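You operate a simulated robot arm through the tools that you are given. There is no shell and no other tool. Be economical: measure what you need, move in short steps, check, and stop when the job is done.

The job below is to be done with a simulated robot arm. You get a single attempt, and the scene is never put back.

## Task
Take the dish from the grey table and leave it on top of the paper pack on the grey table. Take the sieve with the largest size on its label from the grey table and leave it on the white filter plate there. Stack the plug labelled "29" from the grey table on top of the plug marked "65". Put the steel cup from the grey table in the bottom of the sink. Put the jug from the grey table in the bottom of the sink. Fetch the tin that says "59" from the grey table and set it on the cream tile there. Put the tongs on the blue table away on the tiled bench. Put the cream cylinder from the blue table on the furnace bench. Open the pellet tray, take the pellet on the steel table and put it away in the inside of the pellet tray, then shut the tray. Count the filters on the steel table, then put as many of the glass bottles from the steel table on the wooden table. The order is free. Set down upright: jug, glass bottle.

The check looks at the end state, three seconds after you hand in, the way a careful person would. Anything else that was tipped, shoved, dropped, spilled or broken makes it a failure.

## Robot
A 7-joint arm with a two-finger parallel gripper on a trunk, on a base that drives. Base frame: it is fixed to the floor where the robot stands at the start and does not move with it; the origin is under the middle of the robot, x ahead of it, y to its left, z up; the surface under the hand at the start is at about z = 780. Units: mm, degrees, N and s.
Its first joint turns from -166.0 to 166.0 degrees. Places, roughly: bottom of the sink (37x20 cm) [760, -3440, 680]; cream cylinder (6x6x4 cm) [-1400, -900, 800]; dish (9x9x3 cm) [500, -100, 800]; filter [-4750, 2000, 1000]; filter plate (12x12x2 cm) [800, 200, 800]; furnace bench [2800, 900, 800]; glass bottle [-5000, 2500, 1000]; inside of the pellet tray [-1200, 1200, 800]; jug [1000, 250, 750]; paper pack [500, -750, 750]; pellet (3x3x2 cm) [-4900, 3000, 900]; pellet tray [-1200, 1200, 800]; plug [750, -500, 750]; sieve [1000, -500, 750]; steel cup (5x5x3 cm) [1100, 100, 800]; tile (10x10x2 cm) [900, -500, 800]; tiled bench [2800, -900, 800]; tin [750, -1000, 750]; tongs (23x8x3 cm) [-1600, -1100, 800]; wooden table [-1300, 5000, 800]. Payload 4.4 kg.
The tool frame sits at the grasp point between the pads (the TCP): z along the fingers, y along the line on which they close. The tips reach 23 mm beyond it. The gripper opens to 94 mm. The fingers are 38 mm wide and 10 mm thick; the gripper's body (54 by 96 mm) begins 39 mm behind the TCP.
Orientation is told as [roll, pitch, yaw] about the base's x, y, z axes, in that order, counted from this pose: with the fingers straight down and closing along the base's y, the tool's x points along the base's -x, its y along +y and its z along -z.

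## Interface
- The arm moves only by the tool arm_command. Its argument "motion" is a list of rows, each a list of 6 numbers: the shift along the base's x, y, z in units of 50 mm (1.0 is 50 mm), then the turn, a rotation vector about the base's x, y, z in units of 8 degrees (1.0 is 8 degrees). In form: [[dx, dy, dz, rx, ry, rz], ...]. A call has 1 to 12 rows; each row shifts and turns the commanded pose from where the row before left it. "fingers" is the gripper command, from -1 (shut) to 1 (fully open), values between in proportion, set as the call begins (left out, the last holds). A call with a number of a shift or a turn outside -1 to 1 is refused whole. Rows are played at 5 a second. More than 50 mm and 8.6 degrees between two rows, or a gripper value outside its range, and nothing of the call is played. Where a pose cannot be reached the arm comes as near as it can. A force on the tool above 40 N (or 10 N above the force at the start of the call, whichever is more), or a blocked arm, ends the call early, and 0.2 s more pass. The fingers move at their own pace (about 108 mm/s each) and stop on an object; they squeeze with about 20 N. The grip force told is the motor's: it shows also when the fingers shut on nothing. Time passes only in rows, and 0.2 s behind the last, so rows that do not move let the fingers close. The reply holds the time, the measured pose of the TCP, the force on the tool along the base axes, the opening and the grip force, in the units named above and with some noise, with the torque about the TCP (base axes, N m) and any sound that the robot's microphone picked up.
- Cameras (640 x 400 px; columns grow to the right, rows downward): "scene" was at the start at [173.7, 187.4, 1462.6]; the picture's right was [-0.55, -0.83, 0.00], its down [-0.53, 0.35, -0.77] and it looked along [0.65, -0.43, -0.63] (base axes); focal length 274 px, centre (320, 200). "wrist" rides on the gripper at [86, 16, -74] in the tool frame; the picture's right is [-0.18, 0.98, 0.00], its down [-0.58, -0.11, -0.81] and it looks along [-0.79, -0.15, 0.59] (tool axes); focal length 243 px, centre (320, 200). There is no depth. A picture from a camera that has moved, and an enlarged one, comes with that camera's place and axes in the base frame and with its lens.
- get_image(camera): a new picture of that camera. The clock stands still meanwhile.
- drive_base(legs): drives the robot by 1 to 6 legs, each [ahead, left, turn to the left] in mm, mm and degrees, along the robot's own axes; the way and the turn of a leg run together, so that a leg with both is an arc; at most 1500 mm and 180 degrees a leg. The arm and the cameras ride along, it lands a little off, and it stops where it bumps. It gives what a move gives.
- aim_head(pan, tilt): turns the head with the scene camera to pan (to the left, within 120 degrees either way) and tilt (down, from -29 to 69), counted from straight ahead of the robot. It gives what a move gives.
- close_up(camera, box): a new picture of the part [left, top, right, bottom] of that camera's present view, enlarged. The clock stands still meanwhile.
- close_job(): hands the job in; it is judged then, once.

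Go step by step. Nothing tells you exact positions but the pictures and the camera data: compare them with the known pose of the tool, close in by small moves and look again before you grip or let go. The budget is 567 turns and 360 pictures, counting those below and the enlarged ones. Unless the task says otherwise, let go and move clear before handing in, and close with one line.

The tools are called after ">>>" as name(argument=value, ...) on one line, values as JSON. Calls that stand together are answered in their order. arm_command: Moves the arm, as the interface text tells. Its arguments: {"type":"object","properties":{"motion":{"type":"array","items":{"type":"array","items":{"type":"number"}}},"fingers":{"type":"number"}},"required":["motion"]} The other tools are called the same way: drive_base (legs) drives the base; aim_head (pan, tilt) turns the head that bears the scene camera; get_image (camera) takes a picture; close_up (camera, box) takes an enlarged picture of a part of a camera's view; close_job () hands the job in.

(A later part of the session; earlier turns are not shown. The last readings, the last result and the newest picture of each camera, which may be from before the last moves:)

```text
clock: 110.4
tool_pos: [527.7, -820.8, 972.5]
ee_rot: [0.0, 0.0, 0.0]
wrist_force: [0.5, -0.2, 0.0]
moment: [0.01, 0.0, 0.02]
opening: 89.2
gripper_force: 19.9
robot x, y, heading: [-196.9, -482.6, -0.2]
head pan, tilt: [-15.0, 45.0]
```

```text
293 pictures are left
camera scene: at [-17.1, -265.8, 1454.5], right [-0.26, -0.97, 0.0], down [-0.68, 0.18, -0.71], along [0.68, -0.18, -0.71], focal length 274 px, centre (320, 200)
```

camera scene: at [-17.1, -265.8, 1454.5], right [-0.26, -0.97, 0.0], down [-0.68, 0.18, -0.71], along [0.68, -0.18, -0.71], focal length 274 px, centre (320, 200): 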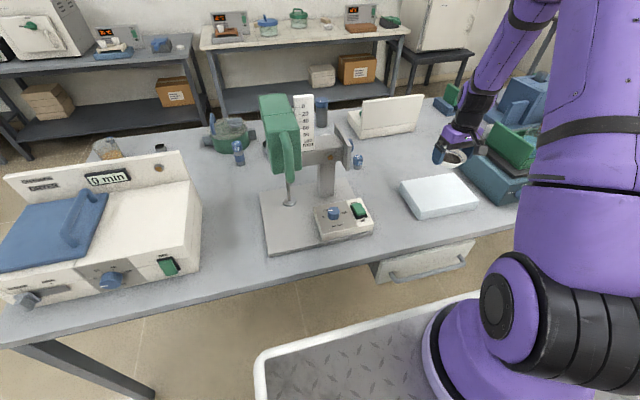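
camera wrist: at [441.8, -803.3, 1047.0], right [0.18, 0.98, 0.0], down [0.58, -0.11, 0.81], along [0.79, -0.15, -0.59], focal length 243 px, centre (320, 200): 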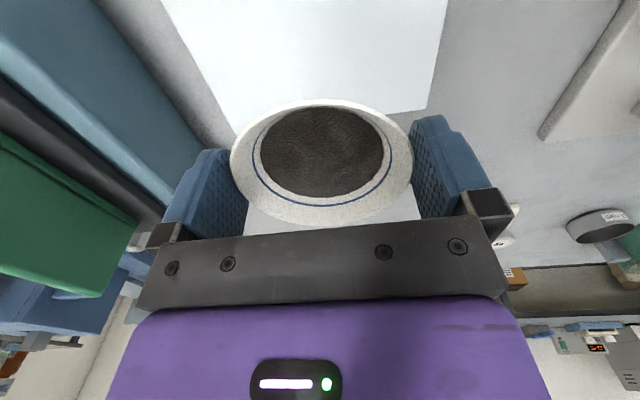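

Over the pack centre. Lower toward contact.

>>> arm_command(motion=[[0, 0, -0.3, 0, 0, 0], [0, 0, -0.5, 0, 0, 0], [0, 0, -0.5, 0, 0, 0], [0, 0, -0.3, 0, 0, 0], [0, 0, -0.2, 0, 0, 0], [0, 0, -0.1, 0, 0, 0]])

>>> get_image(camera="wrist")

>>> close_up(camera="scene", box=[380, 120, 500, 220])

```text
clock: 111.8
tool_pos: [528.4, -820.6, 876.6]
ee_rot: [0.0, 0.0, 0.1]
wrist_force: [-0.6, -0.4, 0.1]
moment: [0.0, -0.02, -0.03]
opening: 89.2
gripper_force: 20.6
robot x, y, heading: [-195.3, -482.6, -0.1]
head pan, tilt: [-15.0, 45.0]
```

```text
292 pictures are left
camera wrist: at [441.8, -803.3, 951.3], right [0.18, 0.98, 0.0], down [0.58, -0.11, 0.81], along [0.79, -0.15, -0.59], focal length 243 px, centre (320, 200)
```

wrist: 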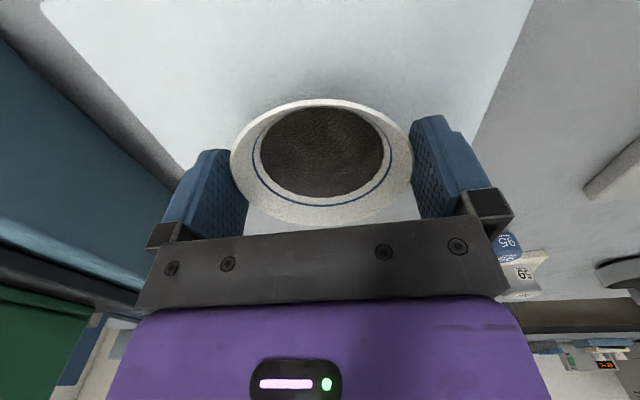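

```text
4.00 times, centred on (440, 170) of scene
camera zoom: at [-17.2, -265.8, 1454.5], right [-0.26, -0.97, 0.0], down [-0.68, 0.18, -0.71], along [0.68, -0.18, -0.71], focal length 1095 px, centre (-160, 320)
```

zoom: 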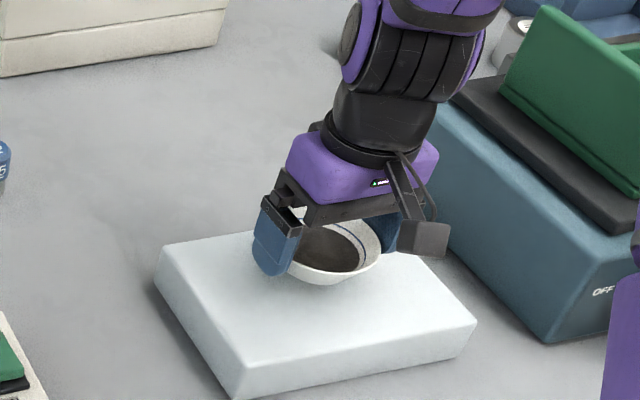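

>>> arm_command(motion=[[0, 0, -0.08, 0, 0, 0], [0, 0, -0.08, 0, 0, 0], [0, 0, -0.08, 0, 0, 0], [0, 0, -0.06, 0, 0, 0], [0, 0, 0, 0, 0, 0]])

```text
clock: 113.0
tool_pos: [527.6, -820.3, 861.7]
ee_rot: [0.0, 0.0, -0.1]
wrist_force: [0.0, 0.2, -0.4]
moment: [-0.02, 0.02, -0.01]
opening: 89.0
gripper_force: 20.2
robot x, y, heading: [-196.6, -477.5, -0.0]
head pan, tilt: [-15.0, 45.0]
```

>>> arm_command(motion=[[0, 0, -0.06, 0, 0, 0], [0, 0, -0.06, 0, 0, 0], [0, 0, -0.06, 0, 0, 0], [0, 0, -0.06, 0, 0, 0], [0, 0, 0, 0, 0, 0]])

>>> close_up(camera="scene", box=[400, 150, 500, 220])

```text
clock: 113.9
tool_pos: [528.0, -820.5, 856.8]
ee_rot: [-0.1, -0.4, 0.0]
wrist_force: [-1.6, 1.5, 15.3]
moment: [0.21, 0.03, 0.01]
opening: 89.0
gripper_force: 20.2
robot x, y, heading: [-196.4, -481.8, -0.0]
head pan, tilt: [-15.0, 45.0]
stopped in row 4: the force on the tool passed its limit at 48 N (the readings are from after the stop); the commanded pose is now the measured one
```

```text
5.71 times, centred on (450, 185) of scene
camera zoom: at [-17.8, -265.5, 1454.5], right [-0.26, -0.97, 0.0], down [-0.68, 0.18, -0.71], along [0.68, -0.18, -0.71], focal length 1564 px, centre (-423, 286)
```

zoom: 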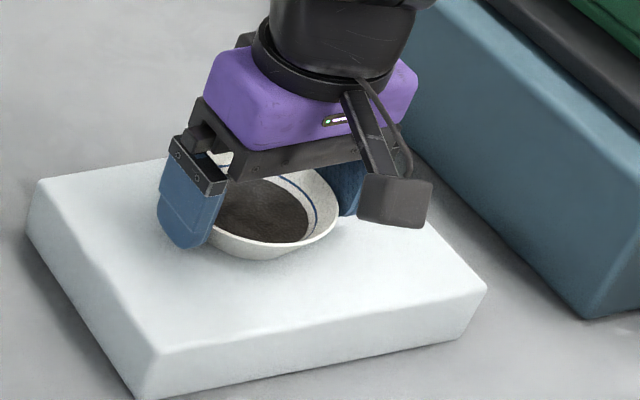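

Touching the pack. Release and rise straight up.

>>> arm_command(motion=[[0, 0, 0.02, 0, 0, 0], [0, 0, 0, 0, 0, 0], [0, 0, 0, 0, 0, 0]], fingers=1)

>>> arm_command(motion=[[0, 0, 0.2, 0, 0, 0], [0, 0, 0.3, 0, 0, 0], [0, 0, 0.8, 0, 0, 0], [0, 0, 1, 0, 0, 0], [0, 0, 1, 0, 0, 0], [0, 0, 1, 0, 0, 0], [0, 0, 1, 0, 0, 0], [0, 0, 1, 0, 0, 0], [0, 0, 1, 0, 0, 0]])

>>> get_image(camera="scene")

```text
clock: 114.7
tool_pos: [528.6, -820.0, 855.4]
ee_rot: [-0.2, -0.2, 0.0]
wrist_force: [0.8, -0.7, 0.0]
moment: [-0.01, -0.02, 0.0]
opening: 94.0
gripper_force: 0.1
robot x, y, heading: [-197.4, -479.5, -0.1]
head pan, tilt: [-15.0, 45.0]
```

```text
clock: 116.7
tool_pos: [529.2, -822.2, 1220.4]
ee_rot: [0.0, -0.1, 0.1]
wrist_force: [0.1, 0.2, 0.2]
moment: [0.0, 0.04, -0.01]
opening: 93.9
gripper_force: 0.0
robot x, y, heading: [-196.7, -477.2, -0.2]
head pan, tilt: [-15.0, 45.0]
```

```text
289 pictures are left
camera scene: at [-16.8, -266.1, 1454.5], right [-0.26, -0.97, 0.0], down [-0.68, 0.18, -0.71], along [0.68, -0.18, -0.71], focal length 274 px, centre (320, 200)
```

scene: 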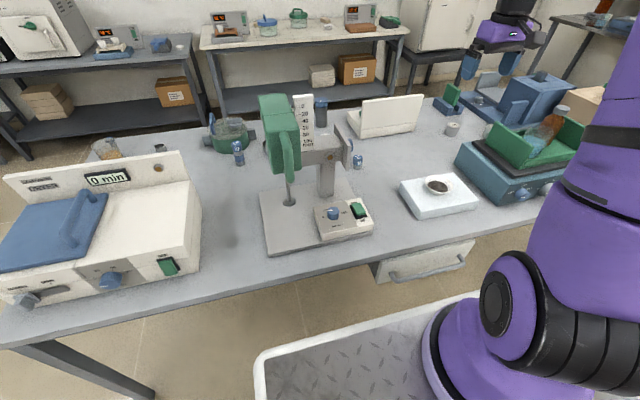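

Dish sits on the pack. Next the steel cup and jug; raise and drive left.

>>> arm_command(motion=[[0, 0, 1, 0, 0, 0], [0, 0, 1, 0, 0, 0]])

>>> drive_base(legs=[[0, 630, 0], [195, 0, 0]])

>>> arm_command(motion=[[0.7, 0.7, 0, 0, 0, 0], [0.7, 0.7, 0, 0, 0, 0], [0.7, 0.7, 0, 0, 0, 0], [0.7, 0.7, 0, 0, 0, 0], [0.7, 0.7, 0, 0, 0, 0], [0.7, 0.7, 0, 0, 0, 0], [0.7, 0.7, 0, 0, 0, 0], [0, 0.9, 0, 0, 0, 0]])

>>> get_image(camera="wrist")

```text
clock: 117.3
tool_pos: [528.1, -821.0, 1321.1]
ee_rot: [-0.1, -0.1, -0.1]
wrist_force: [0.3, 0.1, -0.2]
moment: [0.0, 0.03, -0.05]
opening: 93.8
gripper_force: 0.1
robot x, y, heading: [-196.7, -477.7, 0.3]
head pan, tilt: [-15.0, 45.0]
```

```text
clock: 122.0
tool_pos: [723.8, -192.1, 1323.1]
ee_rot: [-0.1, -0.2, -0.1]
wrist_force: [0.3, 0.1, 0.5]
moment: [0.03, -0.02, 0.02]
opening: 94.1
gripper_force: 0.2
robot x, y, heading: [-0.4, 150.3, -0.2]
head pan, tilt: [-15.0, 45.0]
```

```text
clock: 123.8
tool_pos: [970.1, 96.6, 1319.7]
ee_rot: [-0.2, -0.1, -0.1]
wrist_force: [0.3, -0.8, -0.4]
moment: [0.1, -0.03, -0.01]
opening: 94.1
gripper_force: 0.0
robot x, y, heading: [1.3, 152.1, -0.1]
head pan, tilt: [-15.0, 45.0]
```

```text
288 pictures are left
camera wrist: at [883.0, 114.0, 1394.3], right [0.19, 0.98, 0.0], down [0.58, -0.11, 0.81], along [0.79, -0.15, -0.59], focal length 243 px, centre (320, 200)
```

wrist: 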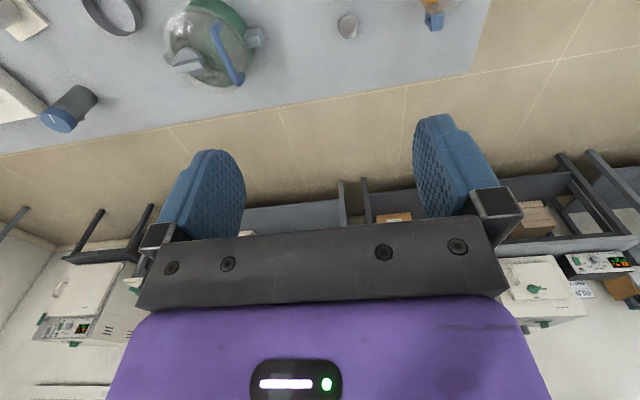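

Steel cup at about (1087,133). Move above and descend.

>>> arm_command(motion=[[0.9, 0.28, 0, 0, 0, 0], [0.9, 0.28, 0, 0, 0, 0], [0.54, 0.17, 0, 0, 0, 0], [0, 0, -1, 0, 0, 0], [0, 0, -1, 0, 0, 0], [0, 0, -1, 0, 0, 0], [0, 0, -1, 0, 0, 0], [0, 0, -1, 0, 0, 0], [0, 0, -1, 0, 0, 0], [0, 0, -1, 0, 0, 0], [0, 0, -0.8, 0, 0, 0]])

>>> get_image(camera="wrist")

```text
clock: 126.2
tool_pos: [1041.5, 128.0, 921.7]
ee_rot: [-0.2, -0.3, -0.1]
wrist_force: [0.0, -0.7, -0.2]
moment: [-0.01, -0.01, 0.02]
opening: 94.1
gripper_force: 0.1
out of reach, approached as far as the arm can: row 2, 3
robot x, y, heading: [-5.1, 148.9, -0.2]
head pan, tilt: [-15.0, 45.0]
```

```text
287 pictures are left
camera wrist: at [955.8, 144.1, 994.9], right [0.18, 0.98, 0.0], down [0.58, -0.11, 0.81], along [0.8, -0.15, -0.59], focal length 243 px, centre (320, 200)
```

wrist: 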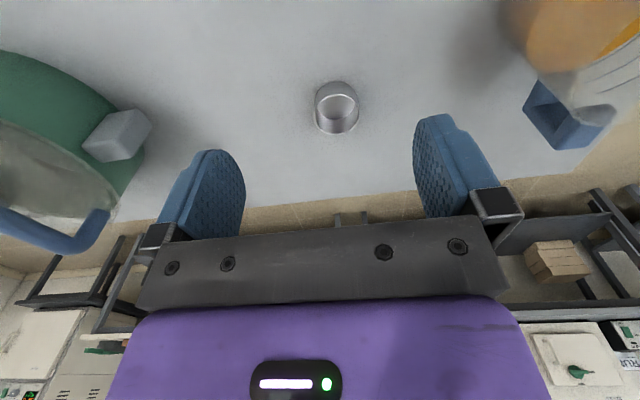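

Now at lower height the reach suffices; move on to the cup.

>>> arm_command(motion=[[0.45, 0.07, 0, 0, 0, 0], [0.45, 0.07, 0, 0, 0, 0], [0, 0, -0.8, 0, 0, 0]])

>>> get_image(camera="wrist")

```text
clock: 127.0
tool_pos: [1087.9, 133.4, 880.1]
ee_rot: [-0.1, -0.3, -0.1]
wrist_force: [-0.8, 0.5, 0.2]
moment: [0.01, -0.03, 0.02]
opening: 94.0
gripper_force: 0.0
robot x, y, heading: [-2.9, 151.7, 0.1]
head pan, tilt: [-15.0, 45.0]
```

```text
286 pictures are left
camera wrist: at [1001.2, 150.7, 955.1], right [0.19, 0.98, 0.0], down [0.58, -0.11, 0.81], along [0.8, -0.15, -0.59], focal length 243 px, centre (320, 200)
```

wrist: 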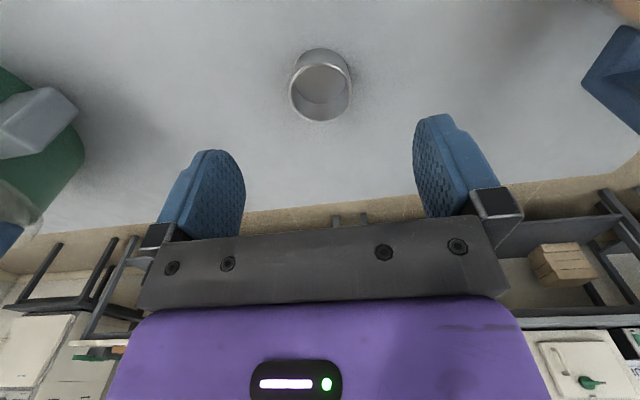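

Cup centred near (1086,136). Descend and grip.

>>> arm_command(motion=[[0, 0.05, -0.6, 0, 0, 0], [0, 0, -0.5, 0, 0, 0], [0, 0, -0.3, 0, 0, 0], [0, 0, 0, 0, 0, 0]])

>>> arm_command(motion=[[0, 0, 0, 0, 0, 0], [0, 0, 0, 0, 0, 0], [0, 0, 0, 0, 0, 0], [0, 0, 0, 0, 0, 0]], fingers=-1)

>>> get_image(camera="wrist")

```text
clock: 128.0
tool_pos: [1087.7, 136.7, 810.3]
ee_rot: [-0.1, -0.2, -0.2]
wrist_force: [-0.5, 0.0, 0.5]
moment: [0.02, 0.0, 0.03]
opening: 94.0
gripper_force: 0.0
robot x, y, heading: [-1.4, 150.2, -0.3]
head pan, tilt: [-15.0, 45.0]
```

```text
clock: 129.0
tool_pos: [1087.2, 137.0, 809.6]
ee_rot: [-0.1, -0.2, -0.1]
wrist_force: [0.0, -0.2, -1.1]
moment: [0.03, 0.0, 0.03]
opening: 40.8
gripper_force: 19.6
robot x, y, heading: [-2.2, 149.3, 0.1]
head pan, tilt: [-15.0, 45.0]
```

```text
285 pictures are left
camera wrist: at [1000.9, 153.0, 884.1], right [0.19, 0.98, 0.0], down [0.58, -0.11, 0.81], along [0.79, -0.15, -0.59], focal length 243 px, centre (320, 200)
```

wrist: 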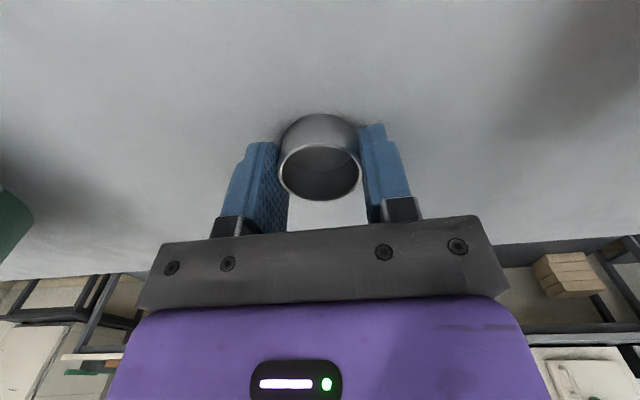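

Cup gripped. Lift slowly, then retract above the table.

>>> arm_command(motion=[[0, 0, 0.1, 0, 0, 0], [0, 0, 0.2, 0, 0, 0], [0, 0, 0.4, 0, 0, 0], [0, 0, 0.8, 0, 0, 0], [0, 0, 0.8, 0, 0, 0], [0, 0, 0.8, 0, 0, 0], [0, 0, 0.8, 0, 0, 0], [-0.7, 0, 0.6, 0, 0, 0], [-0.7, 0, 0.6, 0, 0, 0], [-0.7, 0, 0.6, 0, 0, 0], [-0.7, 0, 0.6, 0, 0, 0]])

>>> arm_command(motion=[[-0.7, 0, 0.6, 0, 0, 0], [-0.9, 0, 0.3, 0, 0, 0], [-0.9, 0, 0.3, 0, 0, 0], [-0.9, 0, 0.2, 0, 0, 0], [-0.9, 0, 0, 0, 0, 0], [-0.9, 0, 0, 0, 0, 0], [-0.9, 0, 0, 0, 0, 0]])

>>> get_image(camera="wrist")

```text
clock: 131.4
tool_pos: [947.0, 135.3, 1124.3]
ee_rot: [-0.1, 0.0, -0.1]
wrist_force: [-0.3, -0.4, -0.9]
moment: [0.01, 0.02, -0.02]
opening: 40.5
gripper_force: 19.6
robot x, y, heading: [-0.9, 149.1, -0.2]
head pan, tilt: [-15.0, 45.0]
```

```text
clock: 133.0
tool_pos: [641.6, 136.7, 1194.0]
ee_rot: [-0.1, -0.1, 0.1]
wrist_force: [-0.1, -1.0, -1.4]
moment: [-0.02, 0.04, -0.03]
opening: 40.5
gripper_force: 19.8
robot x, y, heading: [-0.7, 149.0, -0.4]
head pan, tilt: [-15.0, 45.0]
```

```text
284 pictures are left
camera wrist: at [555.9, 154.5, 1268.5], right [0.18, 0.98, 0.0], down [0.58, -0.11, 0.81], along [0.79, -0.15, -0.59], focal length 243 px, centre (320, 200)
```

wrist: 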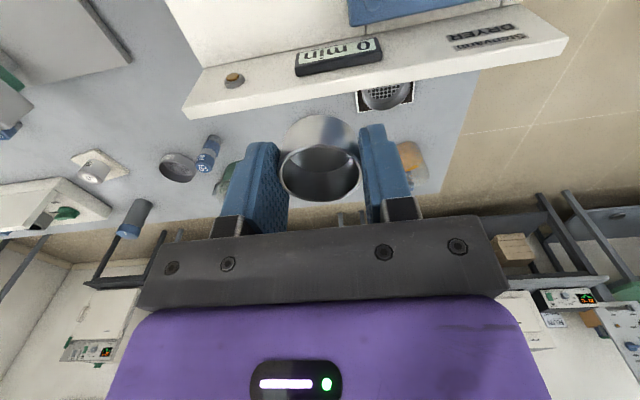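

Now drive to the sink: back off, strafe right past the table, then look.

>>> drive_base(legs=[[-240, 0, 0], [0, -1500, 0], [0, -850, 0], [0, 0, -90]])

>>> aim_head(pan=35, tilt=25)

>>> get_image(camera="scene")

```text
clock: 149.7
tool_pos: [-244.2, -2833.7, 1194.9]
ee_rot: [-0.1, -0.2, -89.1]
wrist_force: [-0.2, -0.2, 0.0]
moment: [0.01, 0.04, 0.0]
opening: 40.7
gripper_force: 20.2
robot x, y, heading: [-238.9, -2192.1, -89.1]
head pan, tilt: [-15.0, 45.0]
```

```text
clock: 150.9
tool_pos: [-244.6, -2833.6, 1194.4]
ee_rot: [0.0, -0.2, -89.1]
wrist_force: [0.7, -0.6, -0.5]
moment: [0.01, 0.01, 0.03]
opening: 40.5
gripper_force: 19.8
robot x, y, heading: [-243.4, -2189.8, -89.2]
head pan, tilt: [35.0, 25.0]
```

```text
283 pictures are left
camera scene: at [51.2, -2361.6, 1485.0], right [-0.81, -0.59, 0.0], down [-0.25, 0.34, -0.91], along [0.53, -0.73, -0.42], focal length 274 px, centre (320, 200)
```

scene: 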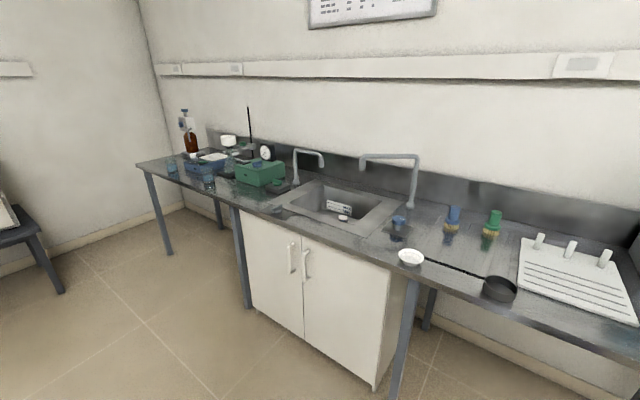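

The sink is ahead-left with two faucets. Strafe left to line up with it.

>>> drive_base(legs=[[0, 1000, 0], [250, 0, 0]])

>>> aim_head(pan=0, tilt=40)

>>> get_image(camera="scene")

>>> get_image(camera="wrist")

```text
clock: 153.4
tool_pos: [99.4, -2830.8, 1194.6]
ee_rot: [-0.1, -0.3, -88.2]
wrist_force: [0.2, -0.1, -0.2]
moment: [0.01, -0.01, -0.03]
opening: 40.2
gripper_force: 19.4
robot x, y, heading: [95.8, -2186.6, -88.6]
head pan, tilt: [35.0, 25.0]
stopped in leg 1: the robot was blocked; the commanded pose is now the measured one
```

```text
clock: 154.4
tool_pos: [97.6, -2831.0, 1194.0]
ee_rot: [-0.1, -0.2, -88.3]
wrist_force: [0.0, -0.2, -0.4]
moment: [0.0, 0.0, 0.02]
opening: 40.6
gripper_force: 19.9
robot x, y, heading: [96.1, -2188.9, -88.5]
head pan, tilt: [0.0, 40.0]
```

```text
282 pictures are left
camera scene: at [335.4, -2365.4, 1461.8], right [-1.0, -0.03, 0.0], down [-0.02, 0.64, -0.77], along [0.02, -0.77, -0.64], focal length 274 px, centre (320, 200)
```

scene: 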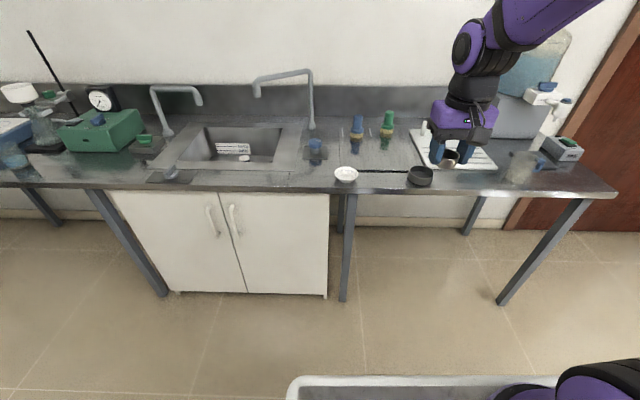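

```text
281 pictures are left
camera wrist: at [113.0, -2742.8, 1269.3], right [0.99, -0.15, 0.0], down [-0.09, -0.58, 0.81], along [-0.12, -0.8, -0.59], focal length 243 px, centre (320, 200)
```

wrist: 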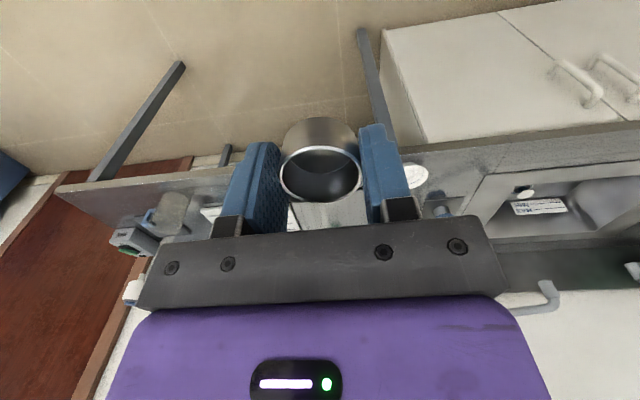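

Something (the grey table's end) blocked the left strafe. I'll lift/retract the arm a bit, step right and forward, then strafe left again.

>>> arm_command(motion=[[0, 0.5, 0.7, 0, 0, 0], [0, 0.7, 0.6, 0, 0, 0], [0, 0.7, 0.4, 0, 0, 0]])

>>> drive_base(legs=[[0, -60, 0], [370, 0, -1.5]])

>>> aim_head(pan=100, tilt=45)

>>> get_image(camera="scene")

```text
clock: 155.2
tool_pos: [99.2, -2736.1, 1279.7]
ee_rot: [0.0, -0.1, -88.3]
wrist_force: [-0.4, -0.9, -1.1]
moment: [0.06, -0.01, 0.0]
opening: 40.3
gripper_force: 19.7
robot x, y, heading: [93.9, -2187.1, -88.3]
head pan, tilt: [0.0, 40.0]
```

```text
clock: 158.1
tool_pos: [32.1, -3108.6, 1279.8]
ee_rot: [-0.1, -0.2, -89.7]
wrist_force: [0.0, 0.4, -0.1]
moment: [0.02, -0.01, 0.03]
opening: 40.4
gripper_force: 19.3
robot x, y, heading: [39.9, -2562.8, -89.9]
head pan, tilt: [0.0, 40.0]
```

```text
clock: 159.9
tool_pos: [32.1, -3110.1, 1280.7]
ee_rot: [0.0, -0.3, -89.6]
wrist_force: [0.2, -0.4, 0.4]
moment: [0.02, 0.01, -0.01]
opening: 40.5
gripper_force: 20.4
robot x, y, heading: [38.6, -2560.0, -89.9]
head pan, tilt: [100.0, 45.0]
```

```text
280 pictures are left
camera scene: at [357.0, -2644.7, 1454.5], right [0.18, -0.98, 0.0], down [-0.7, -0.13, -0.71], along [0.7, 0.13, -0.71], focal length 274 px, centre (320, 200)
```

scene: 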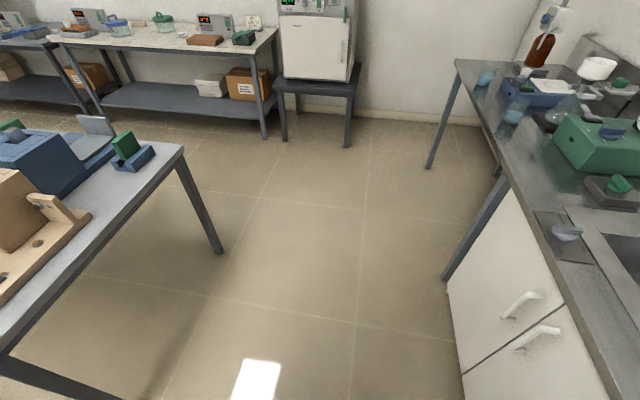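

Table ends at y≈-1895, counter front at y≈-3133: there is room. Strafe left in front of the sink.

>>> drive_base(legs=[[0, 700, 0]])

>>> aim_head(pan=-20, tilt=45)

>>> get_image(camera="scene")

>>> get_image(camera="wrist")

```text
clock: 163.7
tool_pos: [728.8, -3108.6, 1280.4]
ee_rot: [-0.1, -0.2, -90.1]
wrist_force: [-0.2, 0.2, -0.4]
moment: [-0.03, 0.0, -0.01]
opening: 40.3
gripper_force: 19.7
robot x, y, heading: [739.3, -2557.7, -90.0]
head pan, tilt: [100.0, 45.0]
```

```text
clock: 165.7
tool_pos: [727.8, -3109.9, 1280.2]
ee_rot: [-0.1, -0.2, -90.1]
wrist_force: [0.6, -0.6, -0.7]
moment: [0.01, 0.03, 0.03]
opening: 40.3
gripper_force: 20.2
robot x, y, heading: [743.1, -2560.5, -90.3]
head pan, tilt: [-20.0, 45.0]
```

```text
279 pictures are left
camera scene: at [948.4, -2737.4, 1454.5], right [-0.94, 0.35, 0.0], down [0.24, 0.66, -0.71], along [-0.24, -0.66, -0.71], focal length 274 px, centre (320, 200)
```

scene: 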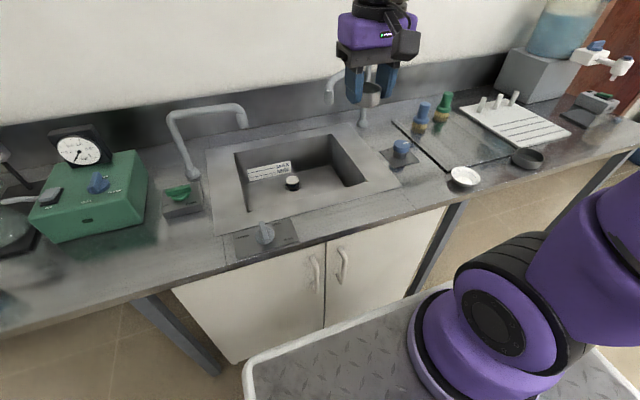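

```text
278 pictures are left
camera wrist: at [744.8, -3021.5, 1354.4], right [0.98, -0.19, 0.0], down [-0.11, -0.58, 0.81], along [-0.15, -0.79, -0.59], focal length 243 px, centre (320, 200)
```

wrist: 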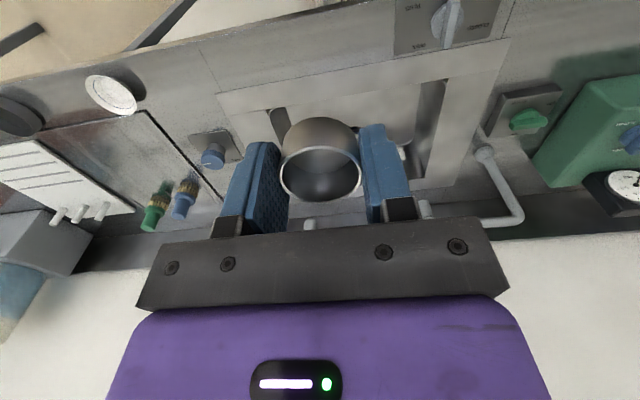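

I can see the sink basin with an object inside. Bring the arm forward over the front part and look in.

>>> arm_command(motion=[[0.2, -0.8, 0, 0, 0, 0], [0.2, -0.8, 0, 0, 0, 0], [0.1, -0.8, 0, 0, 0, 0], [0, -0.8, 0, 0, 0, 0]])

>>> get_image(camera="wrist")

>>> get_image(camera="scene")

```text
clock: 166.7
tool_pos: [753.0, -3268.6, 1282.0]
ee_rot: [-0.1, -0.3, -90.1]
wrist_force: [-0.7, 0.6, 0.3]
moment: [-0.04, 0.0, 0.01]
opening: 40.2
gripper_force: 20.2
robot x, y, heading: [738.2, -2559.0, -90.3]
head pan, tilt: [-20.0, 45.0]
```

```text
277 pictures are left
camera wrist: at [769.6, -3180.5, 1355.8], right [0.98, -0.19, 0.0], down [-0.11, -0.58, 0.81], along [-0.15, -0.8, -0.59], focal length 243 px, centre (320, 200)
```

wrist: 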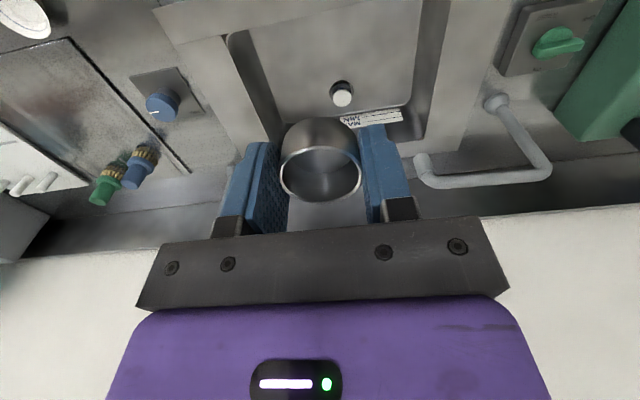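

```text
276 pictures are left
camera scene: at [948.3, -2736.7, 1454.5], right [-0.94, 0.35, 0.0], down [0.24, 0.66, -0.71], along [-0.24, -0.66, -0.71], focal length 274 px, centre (320, 200)
```

scene: 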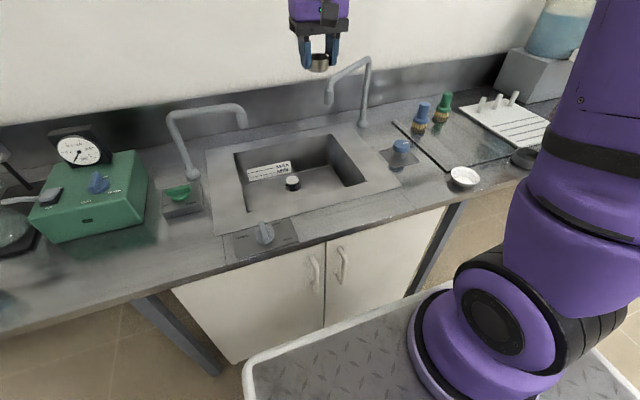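

The basin spans about x 576–960, y −3305…−3615, with a drain fitting toward the back. I'll turn the hand 90° so the camera stays clear, and go over (850,−3440).

>>> arm_command(motion=[[0.17, -0.3, 0, 0, 0, 1], [0.17, -0.3, 0, 0, 0, 1], [0.17, -0.3, 0, 0, 0, 1], [0.17, -0.3, 0, 0, 0, 1], [0.17, -0.3, 0, 0, 0, 1], [0.17, -0.3, 0, 0, 0, 1], [0.17, -0.3, 0, 0, 0, 1], [0.17, -0.3, 0, 0, 0, 1], [0.17, -0.3, 0, 0, 0, 1], [0.17, -0.3, 0, 0, 0, 1], [0.17, -0.3, 0, 0, 0, 1], [0.07, -0.1, 0, 0, 0, 0.25]])

>>> get_image(camera="wrist")

>>> get_image(camera="scene")

```text
clock: 169.3
tool_pos: [850.0, -3438.7, 1280.3]
ee_rot: [-0.1, -0.2, 0.0]
wrist_force: [-0.3, 0.6, 0.0]
moment: [0.03, -0.04, 0.02]
opening: 40.3
gripper_force: 19.7
robot x, y, heading: [740.8, -2559.6, -90.2]
head pan, tilt: [-20.0, 45.0]
```

```text
275 pictures are left
camera wrist: at [763.6, -3421.9, 1354.4], right [0.18, 0.98, 0.0], down [0.58, -0.11, 0.81], along [0.79, -0.15, -0.59], focal length 243 px, centre (320, 200)
```

wrist: 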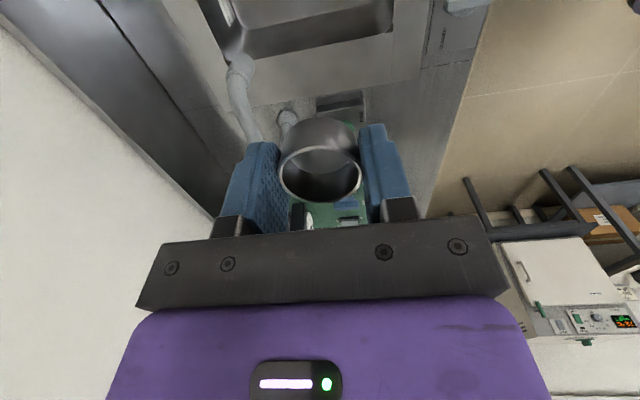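

```text
274 pictures are left
camera scene: at [948.3, -2737.3, 1454.5], right [-0.94, 0.35, 0.0], down [0.24, 0.66, -0.71], along [-0.24, -0.66, -0.71], focal length 274 px, centre (320, 200)
```

scene: 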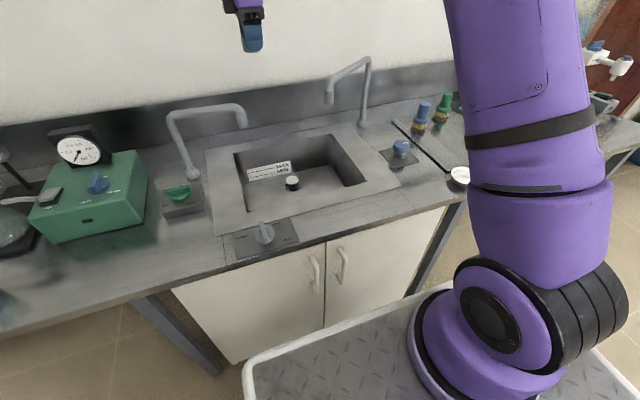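

Left spout tip is at about (905,−3561,1003), so I shift to (800,−3430) and descend in stages.

>>> arm_command(motion=[[-0.9, 0.1, 0, 0, 0, 0], [-0.1, 0.1, -0.9, 0, 0, 0], [0, 0, -1, 0, 0, 0], [0, 0, -1, 0, 0, 0], [0, 0, -1, 0, 0, 0], [0, 0, -1, 0, 0, 0], [0, 0, -1, 0, 0, 0], [0, 0, -1, 0, 0, 0]])

>>> get_image(camera="wrist")

>>> get_image(camera="scene")

```text
clock: 171.1
tool_pos: [800.2, -3426.8, 935.4]
ee_rot: [-0.1, -0.2, -0.1]
wrist_force: [0.2, 0.7, -0.5]
moment: [-0.01, 0.02, -0.01]
opening: 40.4
gripper_force: 20.2
robot x, y, heading: [736.9, -2557.2, -90.0]
head pan, tilt: [-20.0, 45.0]
```

```text
273 pictures are left
camera wrist: at [713.8, -3410.5, 1008.6], right [0.19, 0.98, 0.0], down [0.58, -0.11, 0.81], along [0.79, -0.15, -0.59], focal length 243 px, centre (320, 200)
```

wrist: 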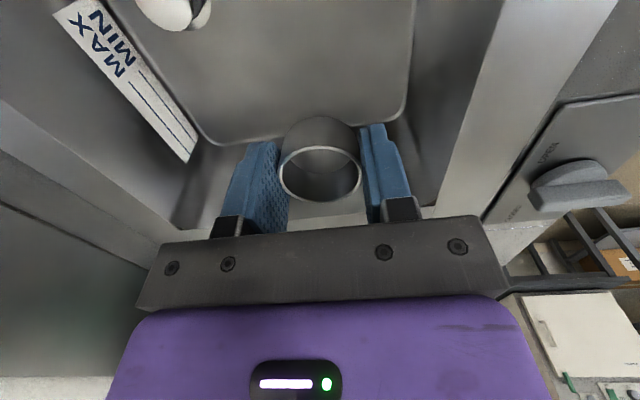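

```text
272 pictures are left
camera scene: at [948.3, -2736.9, 1454.5], right [-0.94, 0.35, 0.0], down [0.24, 0.66, -0.71], along [-0.24, -0.66, -0.71], focal length 274 px, centre (320, 200)
```

scene: 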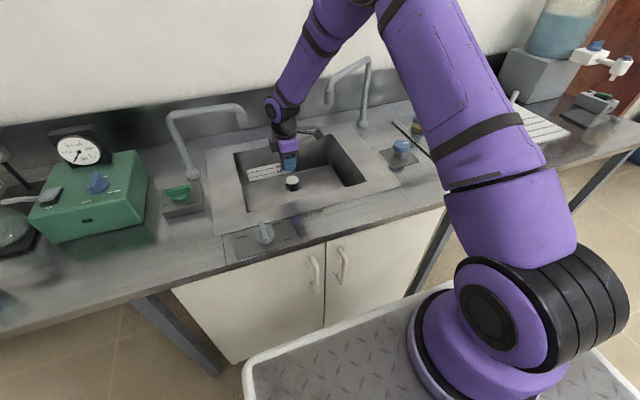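

Well inside the basin's front half. Lower further.

>>> arm_command(motion=[[0, 0, -0.9, 0, 0, 0], [0, 0, -0.9, 0, 0, 0], [0, 0, -0.9, 0, 0, 0], [0, 0, -0.6, 0, 0, 0], [0, 0, -0.2, 0, 0, 0]])

>>> get_image(camera="wrist")

```text
clock: 172.3
tool_pos: [800.0, -3429.0, 761.2]
ee_rot: [-0.1, -0.2, -0.1]
wrist_force: [-0.3, 0.0, 0.3]
moment: [0.0, 0.01, -0.02]
opening: 40.6
gripper_force: 20.1
robot x, y, heading: [740.4, -2559.2, -90.3]
head pan, tilt: [-20.0, 45.0]
```

```text
271 pictures are left
camera wrist: at [713.2, -3411.5, 834.5], right [0.19, 0.98, 0.0], down [0.58, -0.11, 0.81], along [0.79, -0.15, -0.59], focal length 243 px, centre (320, 200)
```

wrist: 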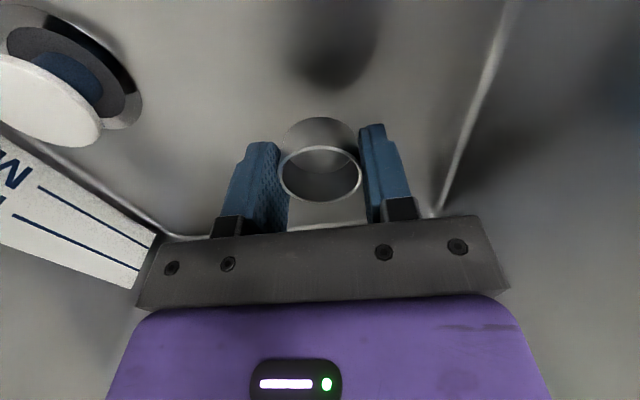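

>>> arm_command(motion=[[0, 0, -0.25, 0, 0, 0], [0, 0, -0.15, 0, 0, 0], [0, 0, -0.08, 0, 0, 0], [0, 0, -0.08, 0, 0, 0], [0, 0, -0.08, 0, 0, 0], [0, 0, -0.08, 0, 0, 0], [0, 0, -0.08, 0, 0, 0], [0, 0, -0.08, 0, 0, 0], [0, 0, -0.08, 0, 0, 0], [0, 0, -0.08, 0, 0, 0]])

>>> get_image(camera="wrist")

```text
clock: 174.2
tool_pos: [800.9, -3430.5, 718.8]
ee_rot: [-0.3, -0.2, -0.1]
wrist_force: [-0.3, 1.8, 18.7]
moment: [0.12, -0.1, 0.02]
opening: 40.5
gripper_force: 20.1
robot x, y, heading: [739.8, -2558.3, -90.3]
head pan, tilt: [-20.0, 45.0]
stopped in row 9: the force on the tool passed its limit at 48 N (the readings are from after the stop); the commanded pose is now the measured one
```

```text
270 pictures are left
camera wrist: at [713.8, -3413.2, 793.2], right [0.19, 0.98, -0.01], down [0.58, -0.1, 0.81], along [0.79, -0.15, -0.59], focal length 243 px, centre (320, 200)
```

wrist: 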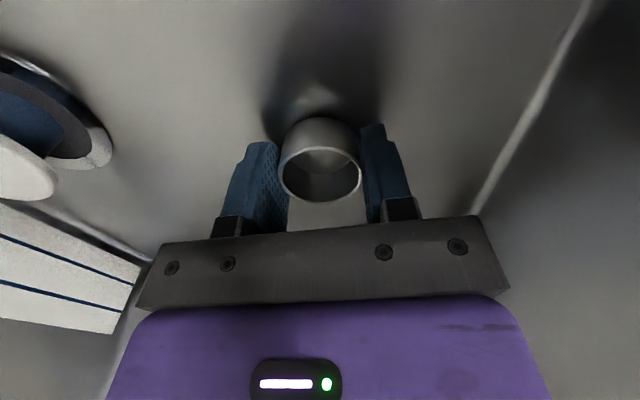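

On the sink bottom. Release and rise.

>>> arm_command(motion=[[0, 0, 0.02, 0, 0, 0], [0, 0, 0, 0, 0, 0], [0, 0, 0, 0, 0, 0]], fingers=0.3)

>>> arm_command(motion=[[0, 0, 0.3, 0, 0, 0], [0, 0, 0.7, 0, 0, 0], [0, 0, 1, 0, 0, 0], [0, 0, 1, 0, 0, 0], [0, 0, 1, 0, 0, 0], [0, 0, 1, 0, 0, 0], [0, 0, 1, 0, 0, 0], [0, 0, 1, 0, 0, 0], [0, 0, 1, 0, 0, 0], [0, 0, 1, 0, 0, 0], [0, 0, 1, 0, 0, 0], [0, 0, 1, 0, 0, 0]])

>>> get_image(camera="wrist")

>>> get_image(camera="scene")

```text
clock: 175.0
tool_pos: [800.0, -3430.1, 719.1]
ee_rot: [-0.1, -0.2, -0.1]
wrist_force: [0.2, 0.7, -1.0]
moment: [0.01, 0.0, -0.01]
opening: 61.0
gripper_force: 0.1
robot x, y, heading: [735.9, -2559.6, -90.4]
head pan, tilt: [-20.0, 45.0]
```

```text
clock: 177.6
tool_pos: [802.1, -3429.6, 1268.3]
ee_rot: [-0.1, -0.2, 0.1]
wrist_force: [0.1, -0.8, -1.2]
moment: [0.04, -0.01, 0.01]
opening: 61.4
gripper_force: 0.1
robot x, y, heading: [743.6, -2558.8, -90.3]
head pan, tilt: [-20.0, 45.0]
```

```text
269 pictures are left
camera wrist: at [714.6, -3413.3, 1342.3], right [0.18, 0.98, 0.0], down [0.58, -0.11, 0.81], along [0.79, -0.15, -0.59], focal length 243 px, centre (320, 200)
```

wrist: 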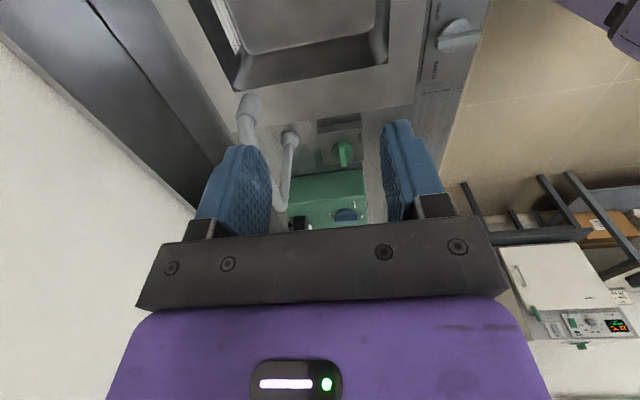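

```text
268 pictures are left
camera scene: at [948.3, -2737.9, 1454.4], right [-0.94, 0.35, 0.0], down [0.24, 0.66, -0.71], along [-0.24, -0.66, -0.71], focal length 274 px, centre (320, 200)
```

scene: 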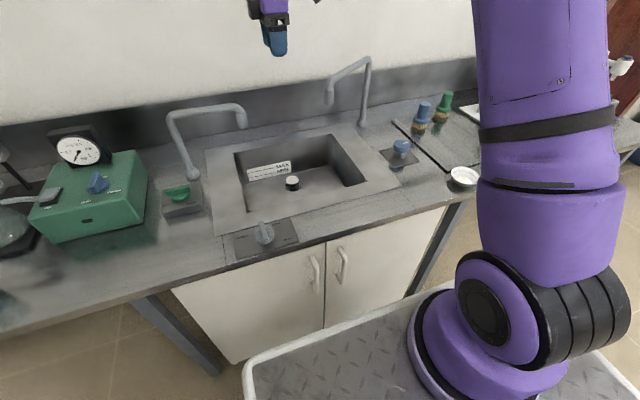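

Cup delivered. Retract the arm and drive back for the jug.

>>> arm_command(motion=[[0, 0.6, 0, 0, 0, -1], [0, 0.6, 0, 0, 0, -1], [0, 0.6, 0, 0, 0, -1], [0, 0.6, 0, 0, 0, -1], [-0.2, 0.6, 0, 0, 0, -1], [-0.2, 0.6, 0, 0, 0, -1], [-0.2, 0.6, 0, 0, 0, -1], [-0.2, 0.6, 0, 0, 0, -1], [-0.2, 0.5, 0, 0, 0, -1], [-0.2, 0.5, 0, 0, 0, -1], [0, 0.5, 0, 0, 0, -1], [0, 0, 0, 0, 0, -0.25]])

>>> drive_base(legs=[[0, -980, 0], [0, 0, 90], [0, 1500, 0], [0, 1200, 0], [240, 0, 0]])

>>> aim_head(pan=0, tilt=40)

>>> get_image(camera="scene")

```text
clock: 180.2
tool_pos: [740.3, -3113.9, 1267.9]
ee_rot: [-0.2, -0.2, -90.2]
wrist_force: [-0.8, -0.5, -0.1]
moment: [0.0, -0.02, 0.01]
opening: 61.0
gripper_force: 0.1
robot x, y, heading: [739.5, -2561.1, -90.2]
head pan, tilt: [-20.0, 45.0]
```

```text
clock: 203.2
tool_pos: [536.9, 143.9, 1268.6]
ee_rot: [-0.2, -0.2, 0.7]
wrist_force: [0.7, 0.3, 0.3]
moment: [0.01, 0.01, -0.02]
opening: 61.2
gripper_force: 0.1
robot x, y, heading: [-17.9, 137.4, 0.6]
head pan, tilt: [-20.0, 45.0]
```

```text
clock: 204.0
tool_pos: [537.5, 143.0, 1268.8]
ee_rot: [-0.1, -0.3, 0.7]
wrist_force: [-0.1, -0.5, -0.6]
moment: [-0.03, -0.02, -0.03]
opening: 61.1
gripper_force: 0.0
robot x, y, heading: [-17.6, 136.6, 0.7]
head pan, tilt: [0.0, 40.0]
```

```text
267 pictures are left
camera scene: at [166.5, 371.5, 1461.7], right [0.01, -1.0, 0.0], down [-0.64, -0.01, -0.77], along [0.77, 0.01, -0.64], focal length 274 px, centre (320, 200)
```

scene: 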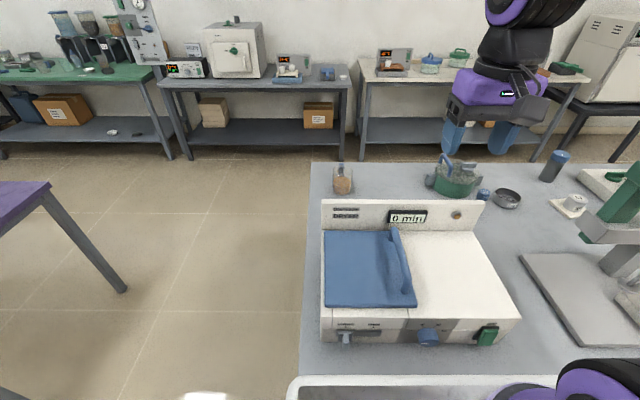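

>>> close_up(camera="scene", box=[310, 155, 374, 205])

>>> arm_command(motion=[[0.9, 0.2, 0, 0, 0, 0], [0.9, 0.2, 0, 0, 0, 0], [0.9, 0.2, 0, 0, 0, 0], [0.9, 0.2, 0, 0, 0, 0], [0.9, 0.2, 0, 0, 0, 0], [0.9, 0.2, 0, 0, 0, 0], [0.9, 0.2, -0.1, 0, 0, 0], [0.9, 0.2, -0.3, 0, 0, 0]], fingers=1)

>>> get_image(camera="wrist")

```text
8.00 times, centred on (342, 180) of scene
camera zoom: at [166.5, 371.5, 1461.7], right [0.01, -1.0, 0.0], down [-0.64, -0.01, -0.77], along [0.77, 0.01, -0.64], focal length 2190 px, centre (144, 360)
```

zoom: 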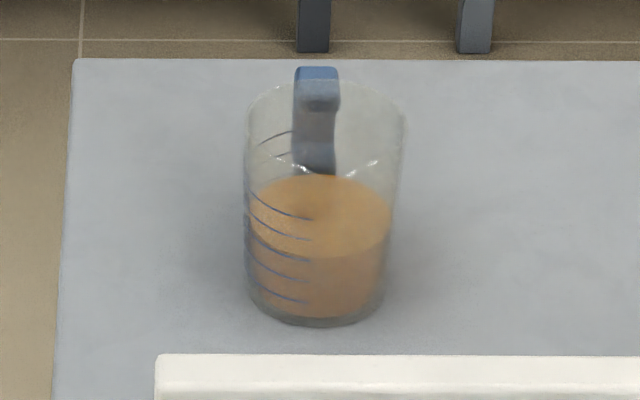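

```text
clock: 205.8
tool_pos: [898.0, 224.3, 1249.4]
ee_rot: [-0.3, -0.3, 0.7]
wrist_force: [-0.3, 0.3, 1.2]
moment: [0.02, -0.02, -0.05]
opening: 93.9
gripper_force: 0.0
robot x, y, heading: [-15.9, 135.9, 0.6]
head pan, tilt: [0.0, 40.0]
```

```text
265 pictures are left
camera wrist: at [810.9, 239.6, 1323.7], right [0.17, 0.99, 0.0], down [0.58, -0.1, 0.81], along [0.8, -0.14, -0.59], focal length 243 px, centre (320, 200)
```

wrist: 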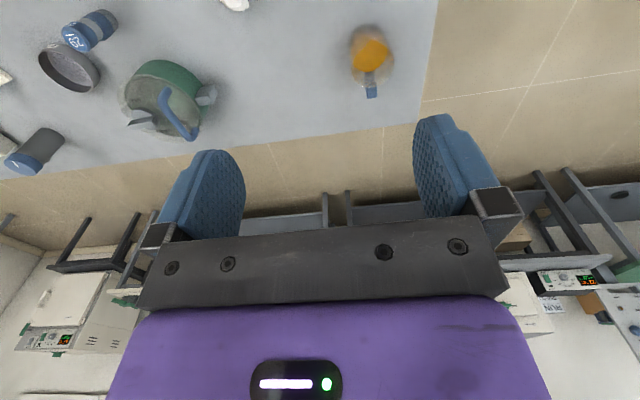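

The jug is a graduated beaker (handle on far side), base near (1040,296), about 115 mm tall. I'll grip along y. Approach above it.

>>> arm_command(motion=[[0.5, 0.4, -0.7, 0, 0, 0], [0.5, 0.4, -0.7, 0, 0, 0], [0.5, 0.4, -0.7, 0, 0, 0], [0.5, 0.2, -0.8, 0, 0, 0], [0.5, 0, -0.7, 0, 0, 0], [0.3, 0, -0.8, 0, 0, 0]])

>>> get_image(camera="wrist")

```text
clock: 207.2
tool_pos: [1037.1, 294.3, 1029.2]
ee_rot: [-0.2, -0.3, 0.7]
wrist_force: [-0.2, 0.2, 0.7]
moment: [-0.01, -0.04, -0.01]
opening: 94.2
gripper_force: 0.2
robot x, y, heading: [-17.8, 133.4, 0.8]
head pan, tilt: [0.0, 40.0]
```

```text
264 pictures are left
camera wrist: at [950.2, 310.1, 1103.1], right [0.17, 0.99, 0.0], down [0.58, -0.1, 0.81], along [0.8, -0.14, -0.59], focal length 243 px, centre (320, 200)
```

wrist: 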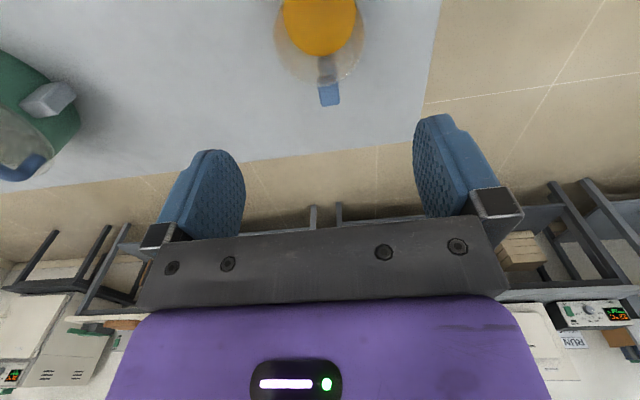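

Jug centre about (1027,296). Adjust and descend some.

>>> arm_command(motion=[[-0.2, 0.04, -0.9, 0, 0, 0], [0, 0, -0.7, 0, 0, 0]])

>>> get_image(camera="wrist")

```text
clock: 207.8
tool_pos: [1028.0, 295.9, 948.8]
ee_rot: [-0.2, -0.3, 0.7]
wrist_force: [-0.2, -0.1, 1.0]
moment: [0.01, 0.01, 0.05]
opening: 94.0
gripper_force: 0.0
robot x, y, heading: [-21.8, 135.6, 0.7]
head pan, tilt: [0.0, 40.0]
```

```text
263 pictures are left
camera wrist: at [940.1, 311.9, 1023.5], right [0.17, 0.99, 0.0], down [0.58, -0.1, 0.81], along [0.8, -0.14, -0.59], focal length 243 px, centre (320, 200)
```

wrist: 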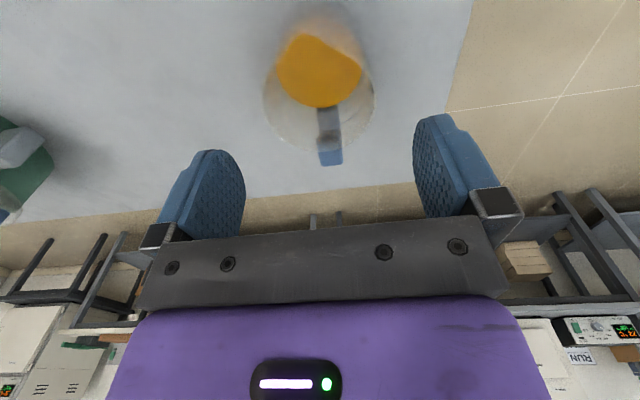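

>>> arm_command(motion=[[-0.08, 0.03, -0.5, 0, 0, 0], [0, 0, -0.5, 0, 0, 0], [0, 0, -0.4, 0, 0, 0], [0, 0, 0, 0, 0, 0]])

>>> get_image(camera="wrist")

>>> close_up(camera="scene", box=[290, 110, 402, 210])

```text
clock: 208.8
tool_pos: [1021.9, 297.4, 877.2]
ee_rot: [-0.3, -0.2, 0.6]
wrist_force: [-0.2, 1.0, -0.5]
moment: [-0.02, 0.0, 0.0]
opening: 93.9
gripper_force: 0.1
robot x, y, heading: [-18.6, 133.0, 0.7]
head pan, tilt: [0.0, 40.0]
```

```text
262 pictures are left
camera wrist: at [935.8, 313.0, 952.4], right [0.17, 0.99, 0.0], down [0.58, -0.1, 0.81], along [0.8, -0.14, -0.59], focal length 243 px, centre (320, 200)
```

wrist: 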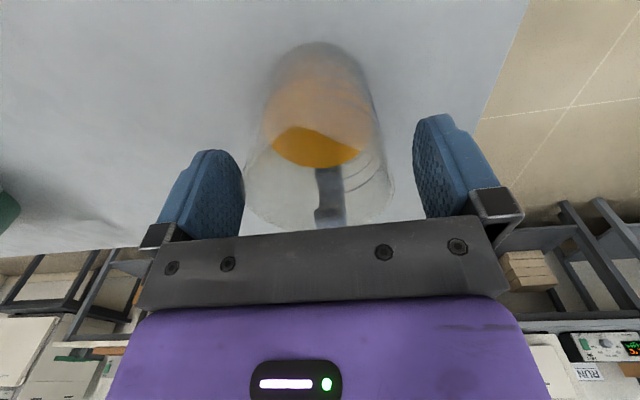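

```text
4.00 times, centred on (346, 160) of scene
camera zoom: at [166.5, 371.6, 1461.7], right [0.01, -1.0, 0.0], down [-0.64, -0.01, -0.77], along [0.77, 0.01, -0.64], focal length 1095 px, centre (216, 360)
```

zoom: 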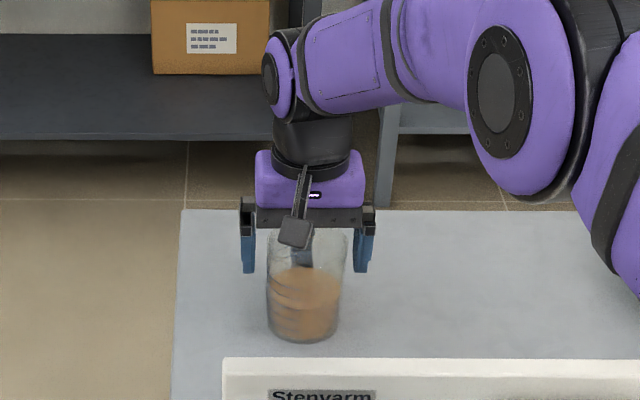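

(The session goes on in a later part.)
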